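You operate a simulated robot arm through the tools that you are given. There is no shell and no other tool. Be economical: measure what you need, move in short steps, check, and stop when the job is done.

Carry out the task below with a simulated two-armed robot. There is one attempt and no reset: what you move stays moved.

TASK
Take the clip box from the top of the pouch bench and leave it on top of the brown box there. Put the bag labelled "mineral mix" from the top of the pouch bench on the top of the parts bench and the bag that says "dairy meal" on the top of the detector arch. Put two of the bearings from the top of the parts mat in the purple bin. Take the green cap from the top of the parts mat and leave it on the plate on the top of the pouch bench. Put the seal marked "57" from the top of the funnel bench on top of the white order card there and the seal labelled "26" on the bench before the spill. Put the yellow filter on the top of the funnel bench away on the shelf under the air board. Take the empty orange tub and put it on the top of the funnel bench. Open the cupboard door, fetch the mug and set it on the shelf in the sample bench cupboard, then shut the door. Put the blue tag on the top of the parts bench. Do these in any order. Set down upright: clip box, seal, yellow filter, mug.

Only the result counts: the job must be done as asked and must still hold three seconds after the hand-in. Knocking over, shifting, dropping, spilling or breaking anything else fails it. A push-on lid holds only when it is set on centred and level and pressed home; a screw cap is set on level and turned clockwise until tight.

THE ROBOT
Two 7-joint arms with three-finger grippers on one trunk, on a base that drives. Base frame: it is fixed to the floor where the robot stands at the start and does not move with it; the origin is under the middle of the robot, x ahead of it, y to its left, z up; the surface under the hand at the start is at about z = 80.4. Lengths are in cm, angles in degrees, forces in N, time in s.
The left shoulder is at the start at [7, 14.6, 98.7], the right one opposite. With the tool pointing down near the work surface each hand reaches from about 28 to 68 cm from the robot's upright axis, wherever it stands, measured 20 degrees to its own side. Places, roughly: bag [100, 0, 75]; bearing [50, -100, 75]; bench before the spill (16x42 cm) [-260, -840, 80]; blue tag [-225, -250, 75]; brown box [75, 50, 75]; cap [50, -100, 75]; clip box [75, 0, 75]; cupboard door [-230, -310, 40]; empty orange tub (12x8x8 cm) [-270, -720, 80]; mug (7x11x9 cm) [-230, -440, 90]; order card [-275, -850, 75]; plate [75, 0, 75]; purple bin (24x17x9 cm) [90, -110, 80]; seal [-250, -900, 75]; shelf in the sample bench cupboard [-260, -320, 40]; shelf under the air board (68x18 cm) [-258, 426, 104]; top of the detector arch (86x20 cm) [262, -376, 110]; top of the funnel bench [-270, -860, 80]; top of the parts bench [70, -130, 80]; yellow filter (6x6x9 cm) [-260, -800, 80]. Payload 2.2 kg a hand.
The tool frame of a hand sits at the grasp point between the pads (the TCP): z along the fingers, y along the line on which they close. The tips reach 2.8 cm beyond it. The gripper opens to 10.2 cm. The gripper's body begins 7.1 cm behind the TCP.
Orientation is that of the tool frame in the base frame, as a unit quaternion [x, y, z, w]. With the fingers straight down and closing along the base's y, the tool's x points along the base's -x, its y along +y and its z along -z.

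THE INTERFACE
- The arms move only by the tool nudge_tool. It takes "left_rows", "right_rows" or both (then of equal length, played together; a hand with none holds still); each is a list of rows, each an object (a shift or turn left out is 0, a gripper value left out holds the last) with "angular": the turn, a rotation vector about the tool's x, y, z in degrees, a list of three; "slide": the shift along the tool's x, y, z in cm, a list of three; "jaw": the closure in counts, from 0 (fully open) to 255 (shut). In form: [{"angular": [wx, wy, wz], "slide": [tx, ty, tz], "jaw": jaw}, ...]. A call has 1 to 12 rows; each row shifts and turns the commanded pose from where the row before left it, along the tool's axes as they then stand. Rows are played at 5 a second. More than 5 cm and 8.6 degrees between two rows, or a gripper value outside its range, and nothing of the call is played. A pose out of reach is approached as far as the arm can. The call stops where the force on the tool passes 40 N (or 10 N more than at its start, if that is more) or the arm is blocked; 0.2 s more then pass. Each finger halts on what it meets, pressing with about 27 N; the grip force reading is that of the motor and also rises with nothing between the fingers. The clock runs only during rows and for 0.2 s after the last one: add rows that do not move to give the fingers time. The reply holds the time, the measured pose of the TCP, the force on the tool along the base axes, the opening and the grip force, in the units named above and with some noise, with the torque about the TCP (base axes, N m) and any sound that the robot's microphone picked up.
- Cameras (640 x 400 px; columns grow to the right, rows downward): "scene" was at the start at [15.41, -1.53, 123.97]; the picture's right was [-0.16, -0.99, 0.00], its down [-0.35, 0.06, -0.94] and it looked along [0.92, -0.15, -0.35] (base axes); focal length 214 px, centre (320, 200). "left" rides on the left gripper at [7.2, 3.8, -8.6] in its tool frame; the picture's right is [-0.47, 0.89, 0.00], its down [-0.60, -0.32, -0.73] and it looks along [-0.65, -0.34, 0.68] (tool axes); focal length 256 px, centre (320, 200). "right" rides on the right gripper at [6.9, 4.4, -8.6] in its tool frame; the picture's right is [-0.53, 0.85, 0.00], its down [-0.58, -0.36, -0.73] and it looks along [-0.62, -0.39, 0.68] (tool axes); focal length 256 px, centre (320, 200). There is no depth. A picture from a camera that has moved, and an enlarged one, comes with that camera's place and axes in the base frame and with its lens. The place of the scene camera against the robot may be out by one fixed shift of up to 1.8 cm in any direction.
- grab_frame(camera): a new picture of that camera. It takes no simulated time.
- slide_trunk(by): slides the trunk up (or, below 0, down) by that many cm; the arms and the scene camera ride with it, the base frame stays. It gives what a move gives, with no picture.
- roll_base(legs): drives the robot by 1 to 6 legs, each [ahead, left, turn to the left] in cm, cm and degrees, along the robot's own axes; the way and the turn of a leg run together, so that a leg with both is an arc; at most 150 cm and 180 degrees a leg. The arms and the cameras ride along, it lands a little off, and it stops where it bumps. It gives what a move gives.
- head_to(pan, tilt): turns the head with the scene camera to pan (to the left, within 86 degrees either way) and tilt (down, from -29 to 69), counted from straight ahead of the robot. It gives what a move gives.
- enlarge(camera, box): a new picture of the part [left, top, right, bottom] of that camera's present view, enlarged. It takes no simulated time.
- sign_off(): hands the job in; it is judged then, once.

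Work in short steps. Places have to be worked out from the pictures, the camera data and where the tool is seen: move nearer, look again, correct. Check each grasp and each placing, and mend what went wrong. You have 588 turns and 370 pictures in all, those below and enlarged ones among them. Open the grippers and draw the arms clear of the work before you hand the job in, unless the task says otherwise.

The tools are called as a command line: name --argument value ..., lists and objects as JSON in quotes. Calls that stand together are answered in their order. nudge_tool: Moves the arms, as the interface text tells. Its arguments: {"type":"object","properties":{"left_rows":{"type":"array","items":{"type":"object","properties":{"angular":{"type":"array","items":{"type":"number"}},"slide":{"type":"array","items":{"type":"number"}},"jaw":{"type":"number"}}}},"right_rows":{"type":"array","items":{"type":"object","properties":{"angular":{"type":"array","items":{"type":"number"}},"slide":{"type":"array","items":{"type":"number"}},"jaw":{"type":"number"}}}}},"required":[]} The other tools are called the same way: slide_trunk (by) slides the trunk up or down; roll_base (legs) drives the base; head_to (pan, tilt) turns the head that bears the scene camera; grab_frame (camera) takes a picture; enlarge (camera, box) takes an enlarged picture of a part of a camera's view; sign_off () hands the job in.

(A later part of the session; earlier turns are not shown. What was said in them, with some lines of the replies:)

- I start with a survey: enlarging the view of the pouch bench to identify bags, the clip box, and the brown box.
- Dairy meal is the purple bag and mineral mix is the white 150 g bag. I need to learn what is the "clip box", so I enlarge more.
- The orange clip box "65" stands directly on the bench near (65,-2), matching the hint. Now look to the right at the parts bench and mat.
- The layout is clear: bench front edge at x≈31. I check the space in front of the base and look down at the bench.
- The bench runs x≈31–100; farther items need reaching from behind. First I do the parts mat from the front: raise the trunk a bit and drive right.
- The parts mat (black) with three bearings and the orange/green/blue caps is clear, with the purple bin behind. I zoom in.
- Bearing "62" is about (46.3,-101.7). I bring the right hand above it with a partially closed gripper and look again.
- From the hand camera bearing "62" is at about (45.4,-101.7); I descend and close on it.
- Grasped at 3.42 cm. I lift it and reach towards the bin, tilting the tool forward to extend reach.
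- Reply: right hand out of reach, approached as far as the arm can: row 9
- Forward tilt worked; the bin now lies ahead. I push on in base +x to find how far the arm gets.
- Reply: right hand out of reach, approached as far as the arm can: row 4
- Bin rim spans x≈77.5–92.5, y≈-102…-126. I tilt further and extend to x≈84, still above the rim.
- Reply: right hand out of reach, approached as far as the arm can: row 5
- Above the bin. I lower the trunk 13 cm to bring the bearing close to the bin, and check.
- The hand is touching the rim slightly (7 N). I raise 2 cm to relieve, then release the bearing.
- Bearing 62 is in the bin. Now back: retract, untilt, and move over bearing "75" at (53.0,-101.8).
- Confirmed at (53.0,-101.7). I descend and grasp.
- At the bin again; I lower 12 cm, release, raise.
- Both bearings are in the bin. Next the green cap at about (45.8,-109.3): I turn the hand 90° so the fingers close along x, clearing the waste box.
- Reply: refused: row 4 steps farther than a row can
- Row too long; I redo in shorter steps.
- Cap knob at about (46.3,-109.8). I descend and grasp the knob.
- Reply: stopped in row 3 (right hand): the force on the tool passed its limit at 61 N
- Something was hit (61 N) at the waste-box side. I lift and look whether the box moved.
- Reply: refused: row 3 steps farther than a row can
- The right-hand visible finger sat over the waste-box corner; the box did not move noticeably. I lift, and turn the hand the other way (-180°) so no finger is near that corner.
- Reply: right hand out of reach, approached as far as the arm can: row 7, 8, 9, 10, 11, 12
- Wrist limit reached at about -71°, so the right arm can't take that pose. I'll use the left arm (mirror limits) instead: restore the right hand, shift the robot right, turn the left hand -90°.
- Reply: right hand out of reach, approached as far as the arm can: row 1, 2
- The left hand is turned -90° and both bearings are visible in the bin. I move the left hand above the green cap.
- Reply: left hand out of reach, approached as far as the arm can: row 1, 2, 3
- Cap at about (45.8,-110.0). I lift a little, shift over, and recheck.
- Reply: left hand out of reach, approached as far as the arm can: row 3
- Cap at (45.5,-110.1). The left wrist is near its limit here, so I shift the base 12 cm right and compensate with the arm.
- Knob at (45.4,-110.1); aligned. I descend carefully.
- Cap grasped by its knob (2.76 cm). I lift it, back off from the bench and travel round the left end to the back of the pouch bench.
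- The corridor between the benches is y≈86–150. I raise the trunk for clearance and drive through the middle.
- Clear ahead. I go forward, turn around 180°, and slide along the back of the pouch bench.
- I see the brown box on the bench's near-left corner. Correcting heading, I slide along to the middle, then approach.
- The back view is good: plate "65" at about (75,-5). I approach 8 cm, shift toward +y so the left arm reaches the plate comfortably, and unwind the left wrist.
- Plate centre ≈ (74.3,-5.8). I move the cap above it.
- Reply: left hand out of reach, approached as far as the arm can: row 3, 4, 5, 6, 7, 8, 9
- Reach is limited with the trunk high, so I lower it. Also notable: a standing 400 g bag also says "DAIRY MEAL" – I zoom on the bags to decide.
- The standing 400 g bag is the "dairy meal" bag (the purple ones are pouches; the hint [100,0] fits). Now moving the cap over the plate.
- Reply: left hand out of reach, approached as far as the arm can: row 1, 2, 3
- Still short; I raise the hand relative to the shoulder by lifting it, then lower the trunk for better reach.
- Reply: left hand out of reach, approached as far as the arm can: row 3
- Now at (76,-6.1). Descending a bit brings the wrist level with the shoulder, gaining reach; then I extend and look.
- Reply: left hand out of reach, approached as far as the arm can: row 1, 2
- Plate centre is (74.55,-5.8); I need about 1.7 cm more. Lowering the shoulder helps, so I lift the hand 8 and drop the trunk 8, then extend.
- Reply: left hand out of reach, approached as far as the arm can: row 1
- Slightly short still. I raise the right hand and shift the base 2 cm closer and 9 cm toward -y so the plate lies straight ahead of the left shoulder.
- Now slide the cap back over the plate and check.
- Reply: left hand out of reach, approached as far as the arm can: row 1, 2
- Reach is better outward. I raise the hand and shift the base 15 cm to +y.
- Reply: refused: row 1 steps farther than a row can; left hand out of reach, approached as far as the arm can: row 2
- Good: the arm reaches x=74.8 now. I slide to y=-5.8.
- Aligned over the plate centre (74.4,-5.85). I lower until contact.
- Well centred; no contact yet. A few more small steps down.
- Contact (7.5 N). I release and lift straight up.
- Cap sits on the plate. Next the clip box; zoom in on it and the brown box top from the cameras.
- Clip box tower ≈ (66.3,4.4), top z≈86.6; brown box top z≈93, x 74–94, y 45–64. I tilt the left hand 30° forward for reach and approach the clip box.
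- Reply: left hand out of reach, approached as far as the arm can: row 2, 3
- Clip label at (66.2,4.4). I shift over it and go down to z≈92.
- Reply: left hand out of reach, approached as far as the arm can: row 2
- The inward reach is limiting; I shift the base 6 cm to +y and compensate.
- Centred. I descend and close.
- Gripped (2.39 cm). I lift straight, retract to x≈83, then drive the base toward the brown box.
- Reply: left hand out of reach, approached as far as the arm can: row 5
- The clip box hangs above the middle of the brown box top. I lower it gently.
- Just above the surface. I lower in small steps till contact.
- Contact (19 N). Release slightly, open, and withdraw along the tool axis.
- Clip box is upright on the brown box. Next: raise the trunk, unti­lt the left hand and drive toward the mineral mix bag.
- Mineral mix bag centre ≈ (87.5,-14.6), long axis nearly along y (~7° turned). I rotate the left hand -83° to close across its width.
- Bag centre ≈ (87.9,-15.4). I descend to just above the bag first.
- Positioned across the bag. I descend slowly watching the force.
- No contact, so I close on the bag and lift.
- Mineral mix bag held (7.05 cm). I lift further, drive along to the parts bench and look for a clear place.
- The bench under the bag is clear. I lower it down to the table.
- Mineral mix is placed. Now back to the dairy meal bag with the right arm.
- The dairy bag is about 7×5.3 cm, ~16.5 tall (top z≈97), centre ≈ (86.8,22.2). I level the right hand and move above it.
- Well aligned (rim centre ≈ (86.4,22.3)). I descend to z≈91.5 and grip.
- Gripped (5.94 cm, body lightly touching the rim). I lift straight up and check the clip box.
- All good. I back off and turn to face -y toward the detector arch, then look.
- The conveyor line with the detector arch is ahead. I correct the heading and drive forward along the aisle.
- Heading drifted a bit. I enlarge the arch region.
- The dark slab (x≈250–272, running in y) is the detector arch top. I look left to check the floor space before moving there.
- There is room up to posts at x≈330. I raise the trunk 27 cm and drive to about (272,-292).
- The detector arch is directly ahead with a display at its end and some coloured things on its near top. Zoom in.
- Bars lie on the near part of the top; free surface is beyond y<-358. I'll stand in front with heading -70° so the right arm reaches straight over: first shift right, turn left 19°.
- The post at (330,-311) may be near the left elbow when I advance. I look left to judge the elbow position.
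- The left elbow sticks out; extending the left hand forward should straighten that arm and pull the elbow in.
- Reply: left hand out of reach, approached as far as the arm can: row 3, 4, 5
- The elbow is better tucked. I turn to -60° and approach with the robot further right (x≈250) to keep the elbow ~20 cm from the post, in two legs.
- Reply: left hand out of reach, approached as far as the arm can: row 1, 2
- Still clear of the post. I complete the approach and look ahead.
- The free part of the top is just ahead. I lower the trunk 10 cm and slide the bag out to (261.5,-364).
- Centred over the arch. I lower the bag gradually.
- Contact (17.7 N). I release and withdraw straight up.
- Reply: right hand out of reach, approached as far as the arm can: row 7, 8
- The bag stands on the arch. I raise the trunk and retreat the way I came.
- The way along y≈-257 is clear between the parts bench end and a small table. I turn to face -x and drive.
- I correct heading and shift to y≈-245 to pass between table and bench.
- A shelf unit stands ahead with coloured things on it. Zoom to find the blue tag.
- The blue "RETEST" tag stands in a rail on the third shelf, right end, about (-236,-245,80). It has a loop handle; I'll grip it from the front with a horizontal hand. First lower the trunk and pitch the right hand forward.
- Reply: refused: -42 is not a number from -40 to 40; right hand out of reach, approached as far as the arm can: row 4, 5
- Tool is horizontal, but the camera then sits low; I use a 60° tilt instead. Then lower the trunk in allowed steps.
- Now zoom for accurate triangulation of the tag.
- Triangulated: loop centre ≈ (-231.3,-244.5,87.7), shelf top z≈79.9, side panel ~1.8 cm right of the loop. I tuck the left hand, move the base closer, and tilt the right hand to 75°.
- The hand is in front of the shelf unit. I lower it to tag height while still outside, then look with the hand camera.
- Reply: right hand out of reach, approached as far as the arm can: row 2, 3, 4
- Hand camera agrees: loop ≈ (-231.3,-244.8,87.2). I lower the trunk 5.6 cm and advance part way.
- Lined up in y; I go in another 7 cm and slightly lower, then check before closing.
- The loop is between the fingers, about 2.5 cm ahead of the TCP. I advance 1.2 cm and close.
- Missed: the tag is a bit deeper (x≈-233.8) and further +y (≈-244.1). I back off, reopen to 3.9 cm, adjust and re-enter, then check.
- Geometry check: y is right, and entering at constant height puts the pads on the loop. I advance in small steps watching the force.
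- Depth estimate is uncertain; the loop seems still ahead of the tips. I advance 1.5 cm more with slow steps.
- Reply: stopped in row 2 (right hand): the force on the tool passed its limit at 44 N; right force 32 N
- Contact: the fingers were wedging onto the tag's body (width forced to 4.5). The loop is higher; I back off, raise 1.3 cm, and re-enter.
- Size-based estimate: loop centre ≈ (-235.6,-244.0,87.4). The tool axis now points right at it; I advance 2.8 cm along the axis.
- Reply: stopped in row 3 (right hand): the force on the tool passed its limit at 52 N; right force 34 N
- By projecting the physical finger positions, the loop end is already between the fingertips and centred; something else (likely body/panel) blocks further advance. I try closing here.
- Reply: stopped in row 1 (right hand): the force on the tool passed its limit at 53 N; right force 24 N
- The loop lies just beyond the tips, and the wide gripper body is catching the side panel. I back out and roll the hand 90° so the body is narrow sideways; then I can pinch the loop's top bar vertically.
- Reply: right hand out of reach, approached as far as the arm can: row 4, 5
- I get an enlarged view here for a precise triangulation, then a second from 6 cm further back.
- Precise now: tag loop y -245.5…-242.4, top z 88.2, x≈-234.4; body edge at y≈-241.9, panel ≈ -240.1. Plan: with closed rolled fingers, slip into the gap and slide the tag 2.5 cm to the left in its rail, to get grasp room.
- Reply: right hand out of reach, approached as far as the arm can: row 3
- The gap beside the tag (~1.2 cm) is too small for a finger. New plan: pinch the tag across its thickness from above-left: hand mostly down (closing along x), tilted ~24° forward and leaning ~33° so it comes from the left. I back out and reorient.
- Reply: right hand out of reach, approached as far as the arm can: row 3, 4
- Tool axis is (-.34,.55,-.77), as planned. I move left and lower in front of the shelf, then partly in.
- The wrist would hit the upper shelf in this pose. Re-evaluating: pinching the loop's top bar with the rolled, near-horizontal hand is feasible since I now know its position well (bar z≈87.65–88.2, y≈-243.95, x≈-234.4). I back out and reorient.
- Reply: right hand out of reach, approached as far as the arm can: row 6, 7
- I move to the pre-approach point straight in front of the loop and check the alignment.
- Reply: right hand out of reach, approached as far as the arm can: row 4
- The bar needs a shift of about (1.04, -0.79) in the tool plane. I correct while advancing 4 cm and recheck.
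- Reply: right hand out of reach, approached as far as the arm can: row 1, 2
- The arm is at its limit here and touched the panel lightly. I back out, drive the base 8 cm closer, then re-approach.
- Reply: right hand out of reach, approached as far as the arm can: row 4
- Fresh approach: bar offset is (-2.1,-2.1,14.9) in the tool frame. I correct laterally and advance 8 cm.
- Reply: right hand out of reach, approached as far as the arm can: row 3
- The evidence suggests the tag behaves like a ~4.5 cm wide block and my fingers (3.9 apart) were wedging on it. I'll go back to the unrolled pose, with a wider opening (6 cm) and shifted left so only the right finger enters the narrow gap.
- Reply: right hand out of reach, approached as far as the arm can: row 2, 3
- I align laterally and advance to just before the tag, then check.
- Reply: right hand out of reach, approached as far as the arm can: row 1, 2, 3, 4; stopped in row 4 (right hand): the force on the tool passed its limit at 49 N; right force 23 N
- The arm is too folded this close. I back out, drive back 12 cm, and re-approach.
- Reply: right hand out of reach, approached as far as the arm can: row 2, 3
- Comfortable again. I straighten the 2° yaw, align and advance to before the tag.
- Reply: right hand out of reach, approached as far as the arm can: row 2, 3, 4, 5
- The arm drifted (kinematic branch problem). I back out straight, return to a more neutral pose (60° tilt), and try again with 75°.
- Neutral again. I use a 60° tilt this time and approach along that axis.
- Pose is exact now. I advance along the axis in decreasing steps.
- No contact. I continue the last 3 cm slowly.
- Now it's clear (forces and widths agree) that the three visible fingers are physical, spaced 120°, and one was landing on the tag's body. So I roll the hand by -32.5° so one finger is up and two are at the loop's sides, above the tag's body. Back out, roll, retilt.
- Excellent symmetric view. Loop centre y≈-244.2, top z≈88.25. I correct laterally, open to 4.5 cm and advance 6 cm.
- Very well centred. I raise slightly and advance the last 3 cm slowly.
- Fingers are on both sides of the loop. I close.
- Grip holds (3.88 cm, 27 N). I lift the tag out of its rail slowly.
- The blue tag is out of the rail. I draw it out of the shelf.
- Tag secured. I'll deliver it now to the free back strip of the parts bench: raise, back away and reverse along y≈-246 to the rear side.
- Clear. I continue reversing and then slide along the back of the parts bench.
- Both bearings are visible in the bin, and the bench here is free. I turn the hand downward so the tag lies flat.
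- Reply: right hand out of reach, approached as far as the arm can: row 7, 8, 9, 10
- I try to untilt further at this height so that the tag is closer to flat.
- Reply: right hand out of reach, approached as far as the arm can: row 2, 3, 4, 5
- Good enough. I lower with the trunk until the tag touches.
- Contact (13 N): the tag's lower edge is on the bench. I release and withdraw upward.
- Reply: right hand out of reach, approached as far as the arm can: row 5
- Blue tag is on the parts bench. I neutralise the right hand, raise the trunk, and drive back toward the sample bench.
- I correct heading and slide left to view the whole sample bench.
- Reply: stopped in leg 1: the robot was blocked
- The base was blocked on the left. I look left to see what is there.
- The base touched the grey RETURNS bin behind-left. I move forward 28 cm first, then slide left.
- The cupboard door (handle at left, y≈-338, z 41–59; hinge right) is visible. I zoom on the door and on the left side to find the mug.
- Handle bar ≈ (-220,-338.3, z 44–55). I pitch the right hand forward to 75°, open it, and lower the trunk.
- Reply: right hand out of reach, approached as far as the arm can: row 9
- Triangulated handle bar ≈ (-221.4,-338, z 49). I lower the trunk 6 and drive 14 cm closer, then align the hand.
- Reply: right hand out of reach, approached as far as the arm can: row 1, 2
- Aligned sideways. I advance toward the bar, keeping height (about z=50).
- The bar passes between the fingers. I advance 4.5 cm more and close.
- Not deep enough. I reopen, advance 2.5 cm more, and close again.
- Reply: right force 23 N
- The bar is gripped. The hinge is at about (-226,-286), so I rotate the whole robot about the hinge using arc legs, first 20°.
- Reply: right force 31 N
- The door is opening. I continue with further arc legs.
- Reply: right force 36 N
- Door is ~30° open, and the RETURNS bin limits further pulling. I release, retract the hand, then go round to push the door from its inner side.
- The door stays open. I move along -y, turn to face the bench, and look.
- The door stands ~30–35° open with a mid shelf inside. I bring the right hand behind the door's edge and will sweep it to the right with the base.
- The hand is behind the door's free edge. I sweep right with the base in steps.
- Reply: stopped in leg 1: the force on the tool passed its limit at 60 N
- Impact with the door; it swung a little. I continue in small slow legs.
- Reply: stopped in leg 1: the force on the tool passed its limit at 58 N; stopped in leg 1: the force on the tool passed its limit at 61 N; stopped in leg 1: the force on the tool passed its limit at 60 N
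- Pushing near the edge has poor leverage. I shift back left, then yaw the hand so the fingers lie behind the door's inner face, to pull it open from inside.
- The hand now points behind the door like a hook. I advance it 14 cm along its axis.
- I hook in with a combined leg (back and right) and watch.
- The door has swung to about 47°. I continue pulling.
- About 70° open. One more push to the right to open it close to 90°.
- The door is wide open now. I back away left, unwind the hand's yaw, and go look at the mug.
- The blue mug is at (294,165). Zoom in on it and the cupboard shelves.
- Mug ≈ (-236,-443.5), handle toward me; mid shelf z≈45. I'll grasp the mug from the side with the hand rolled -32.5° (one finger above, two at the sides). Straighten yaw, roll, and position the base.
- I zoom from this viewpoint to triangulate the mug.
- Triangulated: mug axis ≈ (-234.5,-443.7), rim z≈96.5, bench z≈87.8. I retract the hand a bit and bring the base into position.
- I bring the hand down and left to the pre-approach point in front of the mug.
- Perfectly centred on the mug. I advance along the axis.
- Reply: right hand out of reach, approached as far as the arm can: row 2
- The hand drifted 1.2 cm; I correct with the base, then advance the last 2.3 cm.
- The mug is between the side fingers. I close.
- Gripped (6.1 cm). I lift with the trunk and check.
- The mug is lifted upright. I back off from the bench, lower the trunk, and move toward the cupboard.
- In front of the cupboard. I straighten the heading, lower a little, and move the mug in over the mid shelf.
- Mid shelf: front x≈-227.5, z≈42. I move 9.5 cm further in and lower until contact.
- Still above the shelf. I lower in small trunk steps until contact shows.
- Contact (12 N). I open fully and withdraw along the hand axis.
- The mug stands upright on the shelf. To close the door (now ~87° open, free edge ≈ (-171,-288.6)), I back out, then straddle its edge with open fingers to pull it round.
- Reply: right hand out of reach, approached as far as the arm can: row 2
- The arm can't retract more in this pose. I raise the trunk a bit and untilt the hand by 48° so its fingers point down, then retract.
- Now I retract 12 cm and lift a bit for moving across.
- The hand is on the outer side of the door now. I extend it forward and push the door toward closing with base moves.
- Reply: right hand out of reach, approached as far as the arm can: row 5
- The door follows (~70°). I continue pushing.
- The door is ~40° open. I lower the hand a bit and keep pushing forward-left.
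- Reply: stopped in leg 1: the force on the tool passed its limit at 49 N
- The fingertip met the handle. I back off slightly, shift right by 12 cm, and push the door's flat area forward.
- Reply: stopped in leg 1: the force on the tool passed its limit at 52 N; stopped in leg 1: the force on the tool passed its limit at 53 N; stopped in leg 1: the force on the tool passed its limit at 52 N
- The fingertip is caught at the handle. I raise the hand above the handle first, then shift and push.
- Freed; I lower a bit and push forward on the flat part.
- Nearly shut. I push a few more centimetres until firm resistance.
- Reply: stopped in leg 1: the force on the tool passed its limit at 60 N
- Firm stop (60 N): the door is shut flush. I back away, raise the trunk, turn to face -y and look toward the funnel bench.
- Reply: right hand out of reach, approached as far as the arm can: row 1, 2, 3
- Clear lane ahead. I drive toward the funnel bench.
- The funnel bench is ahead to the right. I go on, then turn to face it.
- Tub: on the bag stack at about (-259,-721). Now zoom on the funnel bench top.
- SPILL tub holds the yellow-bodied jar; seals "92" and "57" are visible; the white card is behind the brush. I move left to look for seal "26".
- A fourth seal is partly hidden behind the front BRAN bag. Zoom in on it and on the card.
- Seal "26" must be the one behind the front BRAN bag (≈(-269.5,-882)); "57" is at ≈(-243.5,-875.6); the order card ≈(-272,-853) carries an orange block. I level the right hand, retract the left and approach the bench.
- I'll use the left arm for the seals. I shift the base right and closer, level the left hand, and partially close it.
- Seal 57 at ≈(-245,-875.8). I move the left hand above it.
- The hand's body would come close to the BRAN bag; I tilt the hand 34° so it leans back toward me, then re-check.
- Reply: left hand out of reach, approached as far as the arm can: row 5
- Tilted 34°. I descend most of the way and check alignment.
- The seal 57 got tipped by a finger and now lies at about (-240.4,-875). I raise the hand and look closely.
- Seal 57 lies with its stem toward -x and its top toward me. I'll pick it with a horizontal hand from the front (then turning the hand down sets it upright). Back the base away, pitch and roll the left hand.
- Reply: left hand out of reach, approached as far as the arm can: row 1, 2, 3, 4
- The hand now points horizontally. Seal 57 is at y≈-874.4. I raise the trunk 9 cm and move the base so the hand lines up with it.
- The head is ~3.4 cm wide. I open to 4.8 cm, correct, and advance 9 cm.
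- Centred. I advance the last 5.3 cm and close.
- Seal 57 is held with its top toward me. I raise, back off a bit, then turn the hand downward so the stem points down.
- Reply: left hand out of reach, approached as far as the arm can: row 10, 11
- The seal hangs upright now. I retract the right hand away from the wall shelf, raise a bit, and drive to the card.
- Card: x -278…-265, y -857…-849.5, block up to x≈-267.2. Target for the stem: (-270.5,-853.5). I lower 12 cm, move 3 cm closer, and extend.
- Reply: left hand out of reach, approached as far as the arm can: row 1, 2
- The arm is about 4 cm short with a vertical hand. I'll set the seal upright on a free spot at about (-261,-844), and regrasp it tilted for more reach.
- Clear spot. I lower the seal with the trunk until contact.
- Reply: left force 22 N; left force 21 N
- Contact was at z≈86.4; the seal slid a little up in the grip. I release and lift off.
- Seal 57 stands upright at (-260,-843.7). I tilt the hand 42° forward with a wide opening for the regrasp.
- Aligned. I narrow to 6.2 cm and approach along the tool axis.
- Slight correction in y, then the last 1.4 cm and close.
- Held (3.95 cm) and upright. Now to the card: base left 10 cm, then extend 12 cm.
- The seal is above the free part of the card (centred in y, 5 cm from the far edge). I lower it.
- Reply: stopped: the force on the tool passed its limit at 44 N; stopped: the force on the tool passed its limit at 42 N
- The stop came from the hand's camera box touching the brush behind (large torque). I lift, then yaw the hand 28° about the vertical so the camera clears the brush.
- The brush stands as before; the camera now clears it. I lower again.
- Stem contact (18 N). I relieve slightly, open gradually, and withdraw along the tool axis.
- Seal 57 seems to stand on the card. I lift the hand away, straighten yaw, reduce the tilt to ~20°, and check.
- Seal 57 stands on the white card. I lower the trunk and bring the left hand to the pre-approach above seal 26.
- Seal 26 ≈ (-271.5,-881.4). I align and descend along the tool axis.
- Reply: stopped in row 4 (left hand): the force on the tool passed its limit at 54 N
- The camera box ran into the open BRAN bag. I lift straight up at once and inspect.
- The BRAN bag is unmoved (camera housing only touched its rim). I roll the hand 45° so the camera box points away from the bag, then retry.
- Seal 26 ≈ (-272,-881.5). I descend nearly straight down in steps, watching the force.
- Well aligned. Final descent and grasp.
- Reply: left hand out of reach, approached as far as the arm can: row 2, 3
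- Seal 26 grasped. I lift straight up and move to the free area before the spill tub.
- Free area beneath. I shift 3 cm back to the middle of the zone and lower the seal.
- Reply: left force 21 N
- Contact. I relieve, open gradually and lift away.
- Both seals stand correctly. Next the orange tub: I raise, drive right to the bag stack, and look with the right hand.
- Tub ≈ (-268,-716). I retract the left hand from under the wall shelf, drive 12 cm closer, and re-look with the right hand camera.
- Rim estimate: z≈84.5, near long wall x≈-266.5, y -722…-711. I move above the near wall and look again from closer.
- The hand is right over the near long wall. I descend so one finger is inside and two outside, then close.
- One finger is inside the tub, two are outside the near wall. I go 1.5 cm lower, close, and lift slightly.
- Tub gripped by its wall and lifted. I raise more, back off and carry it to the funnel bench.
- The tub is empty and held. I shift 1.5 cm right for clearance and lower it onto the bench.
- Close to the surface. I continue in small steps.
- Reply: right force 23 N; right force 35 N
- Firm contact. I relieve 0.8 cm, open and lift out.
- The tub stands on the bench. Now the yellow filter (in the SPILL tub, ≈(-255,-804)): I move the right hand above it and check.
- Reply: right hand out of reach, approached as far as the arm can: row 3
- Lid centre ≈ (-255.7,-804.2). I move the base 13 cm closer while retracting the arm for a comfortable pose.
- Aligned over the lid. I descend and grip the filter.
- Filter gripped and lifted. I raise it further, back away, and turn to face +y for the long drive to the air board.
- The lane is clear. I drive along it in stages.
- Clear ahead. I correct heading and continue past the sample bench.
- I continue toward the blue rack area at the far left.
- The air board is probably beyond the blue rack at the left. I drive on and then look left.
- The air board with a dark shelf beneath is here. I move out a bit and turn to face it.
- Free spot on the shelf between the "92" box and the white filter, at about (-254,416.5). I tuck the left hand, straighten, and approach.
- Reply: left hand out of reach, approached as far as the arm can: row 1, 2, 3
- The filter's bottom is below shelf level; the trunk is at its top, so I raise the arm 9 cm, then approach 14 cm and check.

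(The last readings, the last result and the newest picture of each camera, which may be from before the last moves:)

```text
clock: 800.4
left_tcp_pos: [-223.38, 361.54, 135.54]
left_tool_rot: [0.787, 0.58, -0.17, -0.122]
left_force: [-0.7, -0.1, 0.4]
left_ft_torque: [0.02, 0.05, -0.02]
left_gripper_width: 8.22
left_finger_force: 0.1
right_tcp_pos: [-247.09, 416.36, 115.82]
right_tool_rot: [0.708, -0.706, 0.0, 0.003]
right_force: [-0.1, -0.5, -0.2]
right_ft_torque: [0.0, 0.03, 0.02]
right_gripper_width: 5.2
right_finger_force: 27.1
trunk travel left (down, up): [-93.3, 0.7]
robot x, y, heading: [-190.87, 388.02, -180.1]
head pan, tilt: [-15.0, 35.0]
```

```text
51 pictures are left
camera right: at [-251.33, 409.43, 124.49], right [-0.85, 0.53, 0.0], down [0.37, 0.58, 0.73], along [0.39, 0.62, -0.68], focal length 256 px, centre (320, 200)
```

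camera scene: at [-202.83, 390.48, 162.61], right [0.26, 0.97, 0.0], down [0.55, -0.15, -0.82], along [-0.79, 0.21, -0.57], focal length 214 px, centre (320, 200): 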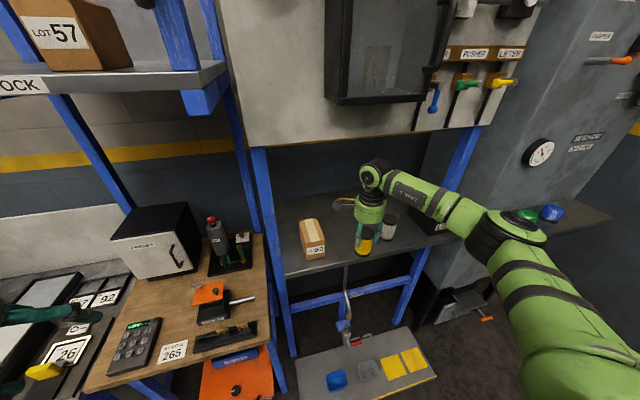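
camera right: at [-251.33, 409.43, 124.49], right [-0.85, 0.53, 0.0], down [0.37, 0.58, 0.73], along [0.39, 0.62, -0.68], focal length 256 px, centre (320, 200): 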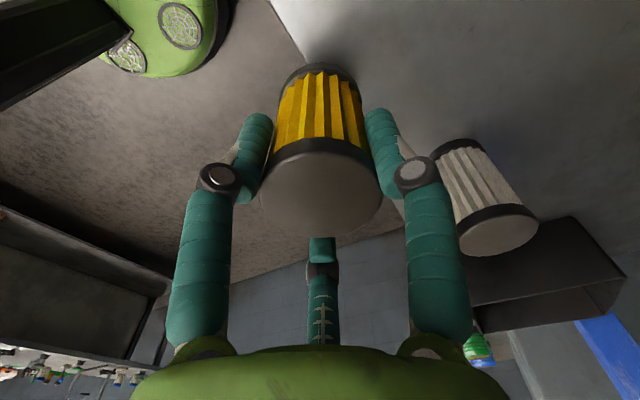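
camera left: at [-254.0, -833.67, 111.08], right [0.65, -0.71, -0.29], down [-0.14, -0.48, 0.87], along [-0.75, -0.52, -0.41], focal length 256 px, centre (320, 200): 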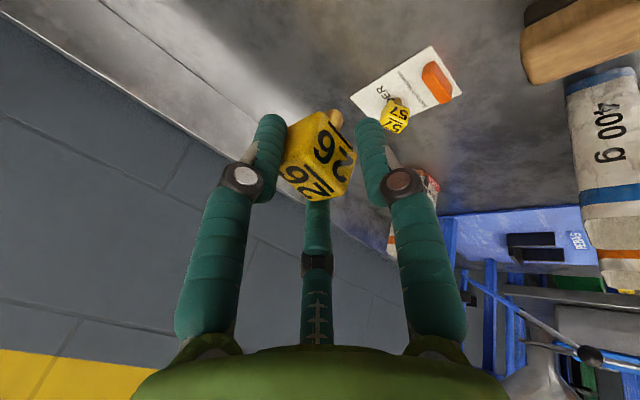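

Shelf front edge confirmed at x≈-247. I move the filter 6.8 cm inward over the shelf and lower it.

nudge_tool --right_rows '[{"slide": [0, 3.4, 0]}, {"slide": [0, 3.4, 0]}, {}]'

nudge_tool --right_rows '[{"slide": [0, 0, 2]}, {"slide": [0, 0, 1.2]}, {"slide": [0, 0, 0.6]}, {}]'

enlarge --camera "scene" --box '[270, 140, 450, 290]'

```text
clock: 801.2
left_tcp_pos: [-223.66, 361.49, 135.47]
left_tool_rot: [0.787, 0.58, -0.17, -0.122]
left_force: [0.4, 0.9, 0.5]
left_ft_torque: [0.01, 0.04, 0.03]
left_gripper_width: 8.18
left_finger_force: 0.0
right_tcp_pos: [-254.08, 416.26, 115.72]
right_tool_rot: [0.709, -0.705, -0.001, 0.002]
right_force: [-0.1, 0.1, -0.7]
right_ft_torque: [0.01, 0.01, 0.01]
right_gripper_width: 5.18
right_finger_force: 27.3
trunk travel left (down, up): [-93.3, 0.7]
robot x, y, heading: [-191.02, 388.22, -179.8]
head pan, tilt: [-15.0, 35.0]
```

```text
clock: 802.2
left_tcp_pos: [-223.55, 361.22, 135.57]
left_tool_rot: [0.787, 0.58, -0.17, -0.122]
left_force: [0.0, -0.4, -0.4]
left_ft_torque: [-0.01, 0.01, 0.02]
left_gripper_width: 8.2
left_finger_force: 0.1
right_tcp_pos: [-254.04, 416.26, 112.33]
right_tool_rot: [0.708, -0.706, -0.003, 0.002]
right_force: [-4.7, 1.8, 20.6]
right_ft_torque: [0.03, 0.22, -0.01]
right_gripper_width: 5.27
right_finger_force: 26.9
trunk travel left (down, up): [-93.3, 0.7]
robot x, y, heading: [-191.04, 387.93, -180.2]
head pan, tilt: [-15.0, 35.0]
```

```text
2.67 times, centred on (360, 215) of scene
camera zoom: at [-203.03, 390.15, 162.62], right [0.26, 0.97, 0.0], down [0.55, -0.15, -0.82], along [-0.79, 0.21, -0.57], focal length 572 px, centre (213, 160)
```

zoom: 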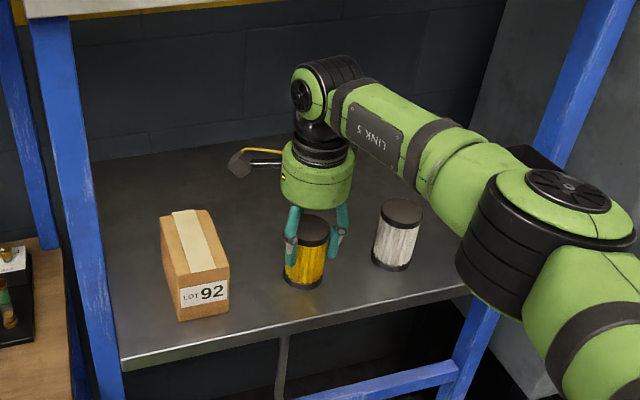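

The filter stands on the shelf (20 N). I relieve, open, and lift away.

nudge_tool --right_rows '[{"slide": [0, 0, -0.3]}, {"jaw": 200}, {"jaw": 100}, {"jaw": 50}, {}, {"slide": [0, 0, -3]}, {"slide": [0, 0, -4]}, {"slide": [0, 0, -4]}, {}]'

enlarge --camera "scene" --box '[270, 140, 450, 290]'

```text
clock: 804.2
left_tcp_pos: [-223.76, 361.45, 135.44]
left_tool_rot: [0.788, 0.58, -0.169, -0.121]
left_force: [0.9, -0.6, 0.0]
left_ft_torque: [0.0, -0.01, -0.02]
left_gripper_width: 8.21
left_finger_force: 0.0
right_tcp_pos: [-254.26, 416.25, 123.14]
right_tool_rot: [0.709, -0.706, 0.0, 0.0]
right_force: [0.3, 0.1, 0.1]
right_ft_torque: [-0.01, -0.01, 0.01]
right_gripper_width: 8.21
right_finger_force: 0.0
trunk travel left (down, up): [-93.3, 0.7]
robot x, y, heading: [-191.14, 388.06, -179.9]
head pan, tilt: [-15.0, 35.0]
```

```text
2.67 times, centred on (360, 215) of scene
camera zoom: at [-203.28, 390.34, 162.57], right [0.26, 0.97, 0.0], down [0.55, -0.15, -0.82], along [-0.79, 0.21, -0.57], focal length 572 px, centre (213, 160)
```

zoom: 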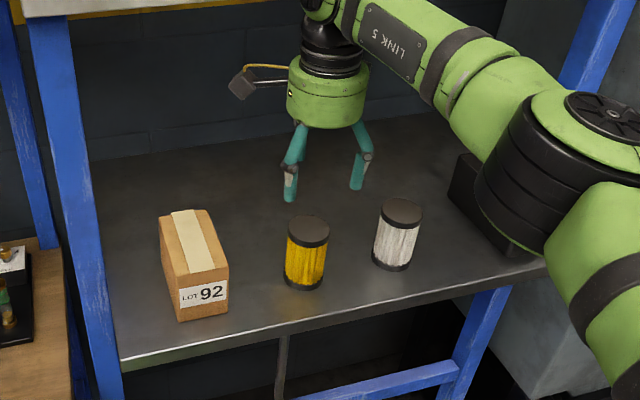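

The yellow filter stands upright on the shelf. I back away, open both grippers fully, and clear the arms.

roll_base --legs '[[-45, 0, 0]]'

nudge_tool --left_rows '[{"jaw": 0}, {}, {}]' --right_rows '[{"jaw": 0}, {}, {}]'

enlarge --camera "scene" --box '[220, 80, 440, 260]'

```text
clock: 807.0
left_tcp_pos: [-178.11, 361.42, 135.43]
left_tool_rot: [0.786, 0.582, -0.169, -0.12]
left_force: [-0.1, -0.1, 0.4]
left_ft_torque: [-0.01, -0.05, 0.0]
left_gripper_width: 8.2
left_finger_force: 0.1
right_tcp_pos: [-208.68, 416.28, 123.0]
right_tool_rot: [0.709, -0.706, -0.001, 0.0]
right_force: [0.2, 0.6, -0.1]
right_ft_torque: [-0.05, -0.07, 0.02]
right_gripper_width: 8.19
right_finger_force: 0.1
trunk travel left (down, up): [-93.3, 0.7]
robot x, y, heading: [-145.21, 388.08, -179.6]
head pan, tilt: [-15.0, 35.0]
```

```text
clock: 807.8
left_tcp_pos: [-177.83, 361.4, 135.39]
left_tool_rot: [0.786, 0.581, -0.169, -0.121]
left_force: [0.5, 1.0, 0.1]
left_ft_torque: [-0.01, 0.01, 0.01]
left_gripper_width: 10.19
left_finger_force: 0.1
right_tcp_pos: [-208.46, 416.24, 123.15]
right_tool_rot: [0.709, -0.705, -0.001, 0.0]
right_force: [0.5, -0.2, -0.5]
right_ft_torque: [0.0, 0.01, -0.03]
right_gripper_width: 10.21
right_finger_force: 0.1
trunk travel left (down, up): [-93.3, 0.7]
robot x, y, heading: [-144.84, 388.39, -180.0]
head pan, tilt: [-15.0, 35.0]
```

```text
2.22 times, centred on (330, 170) of scene
camera zoom: at [-157.4, 390.37, 162.58], right [0.26, 0.97, 0.0], down [0.55, -0.15, -0.82], along [-0.79, 0.21, -0.57], focal length 477 px, centre (298, 267)
```

zoom: 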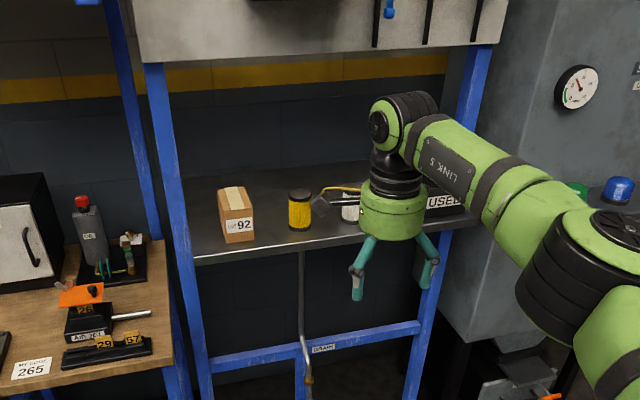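

Every item has been placed and checked, the grippers are open and the arms are clear. I hand the job in.

sign_off

```text
The job is handed in.
```

The job is handed in. Every item is where you asked, both grippers are open and the arms are clear.

Some things I bumped on the way:
- I knocked over seal "57" while picking it up, then stood it upright again before setting it on the order card.
- The robot's base bumped the RETURNS bin once.
- A hand brushed the waste box, a BRAN bag and the brush. None of these looked moved afterwards.

Two labels appeared on more than one object, so I had to choose:
- **Dairy meal:** I moved the standing 400 g bag, not the purple pouch.
- **Clip box:** I moved the orange "65" box, not the blue one seated in the dispenser.
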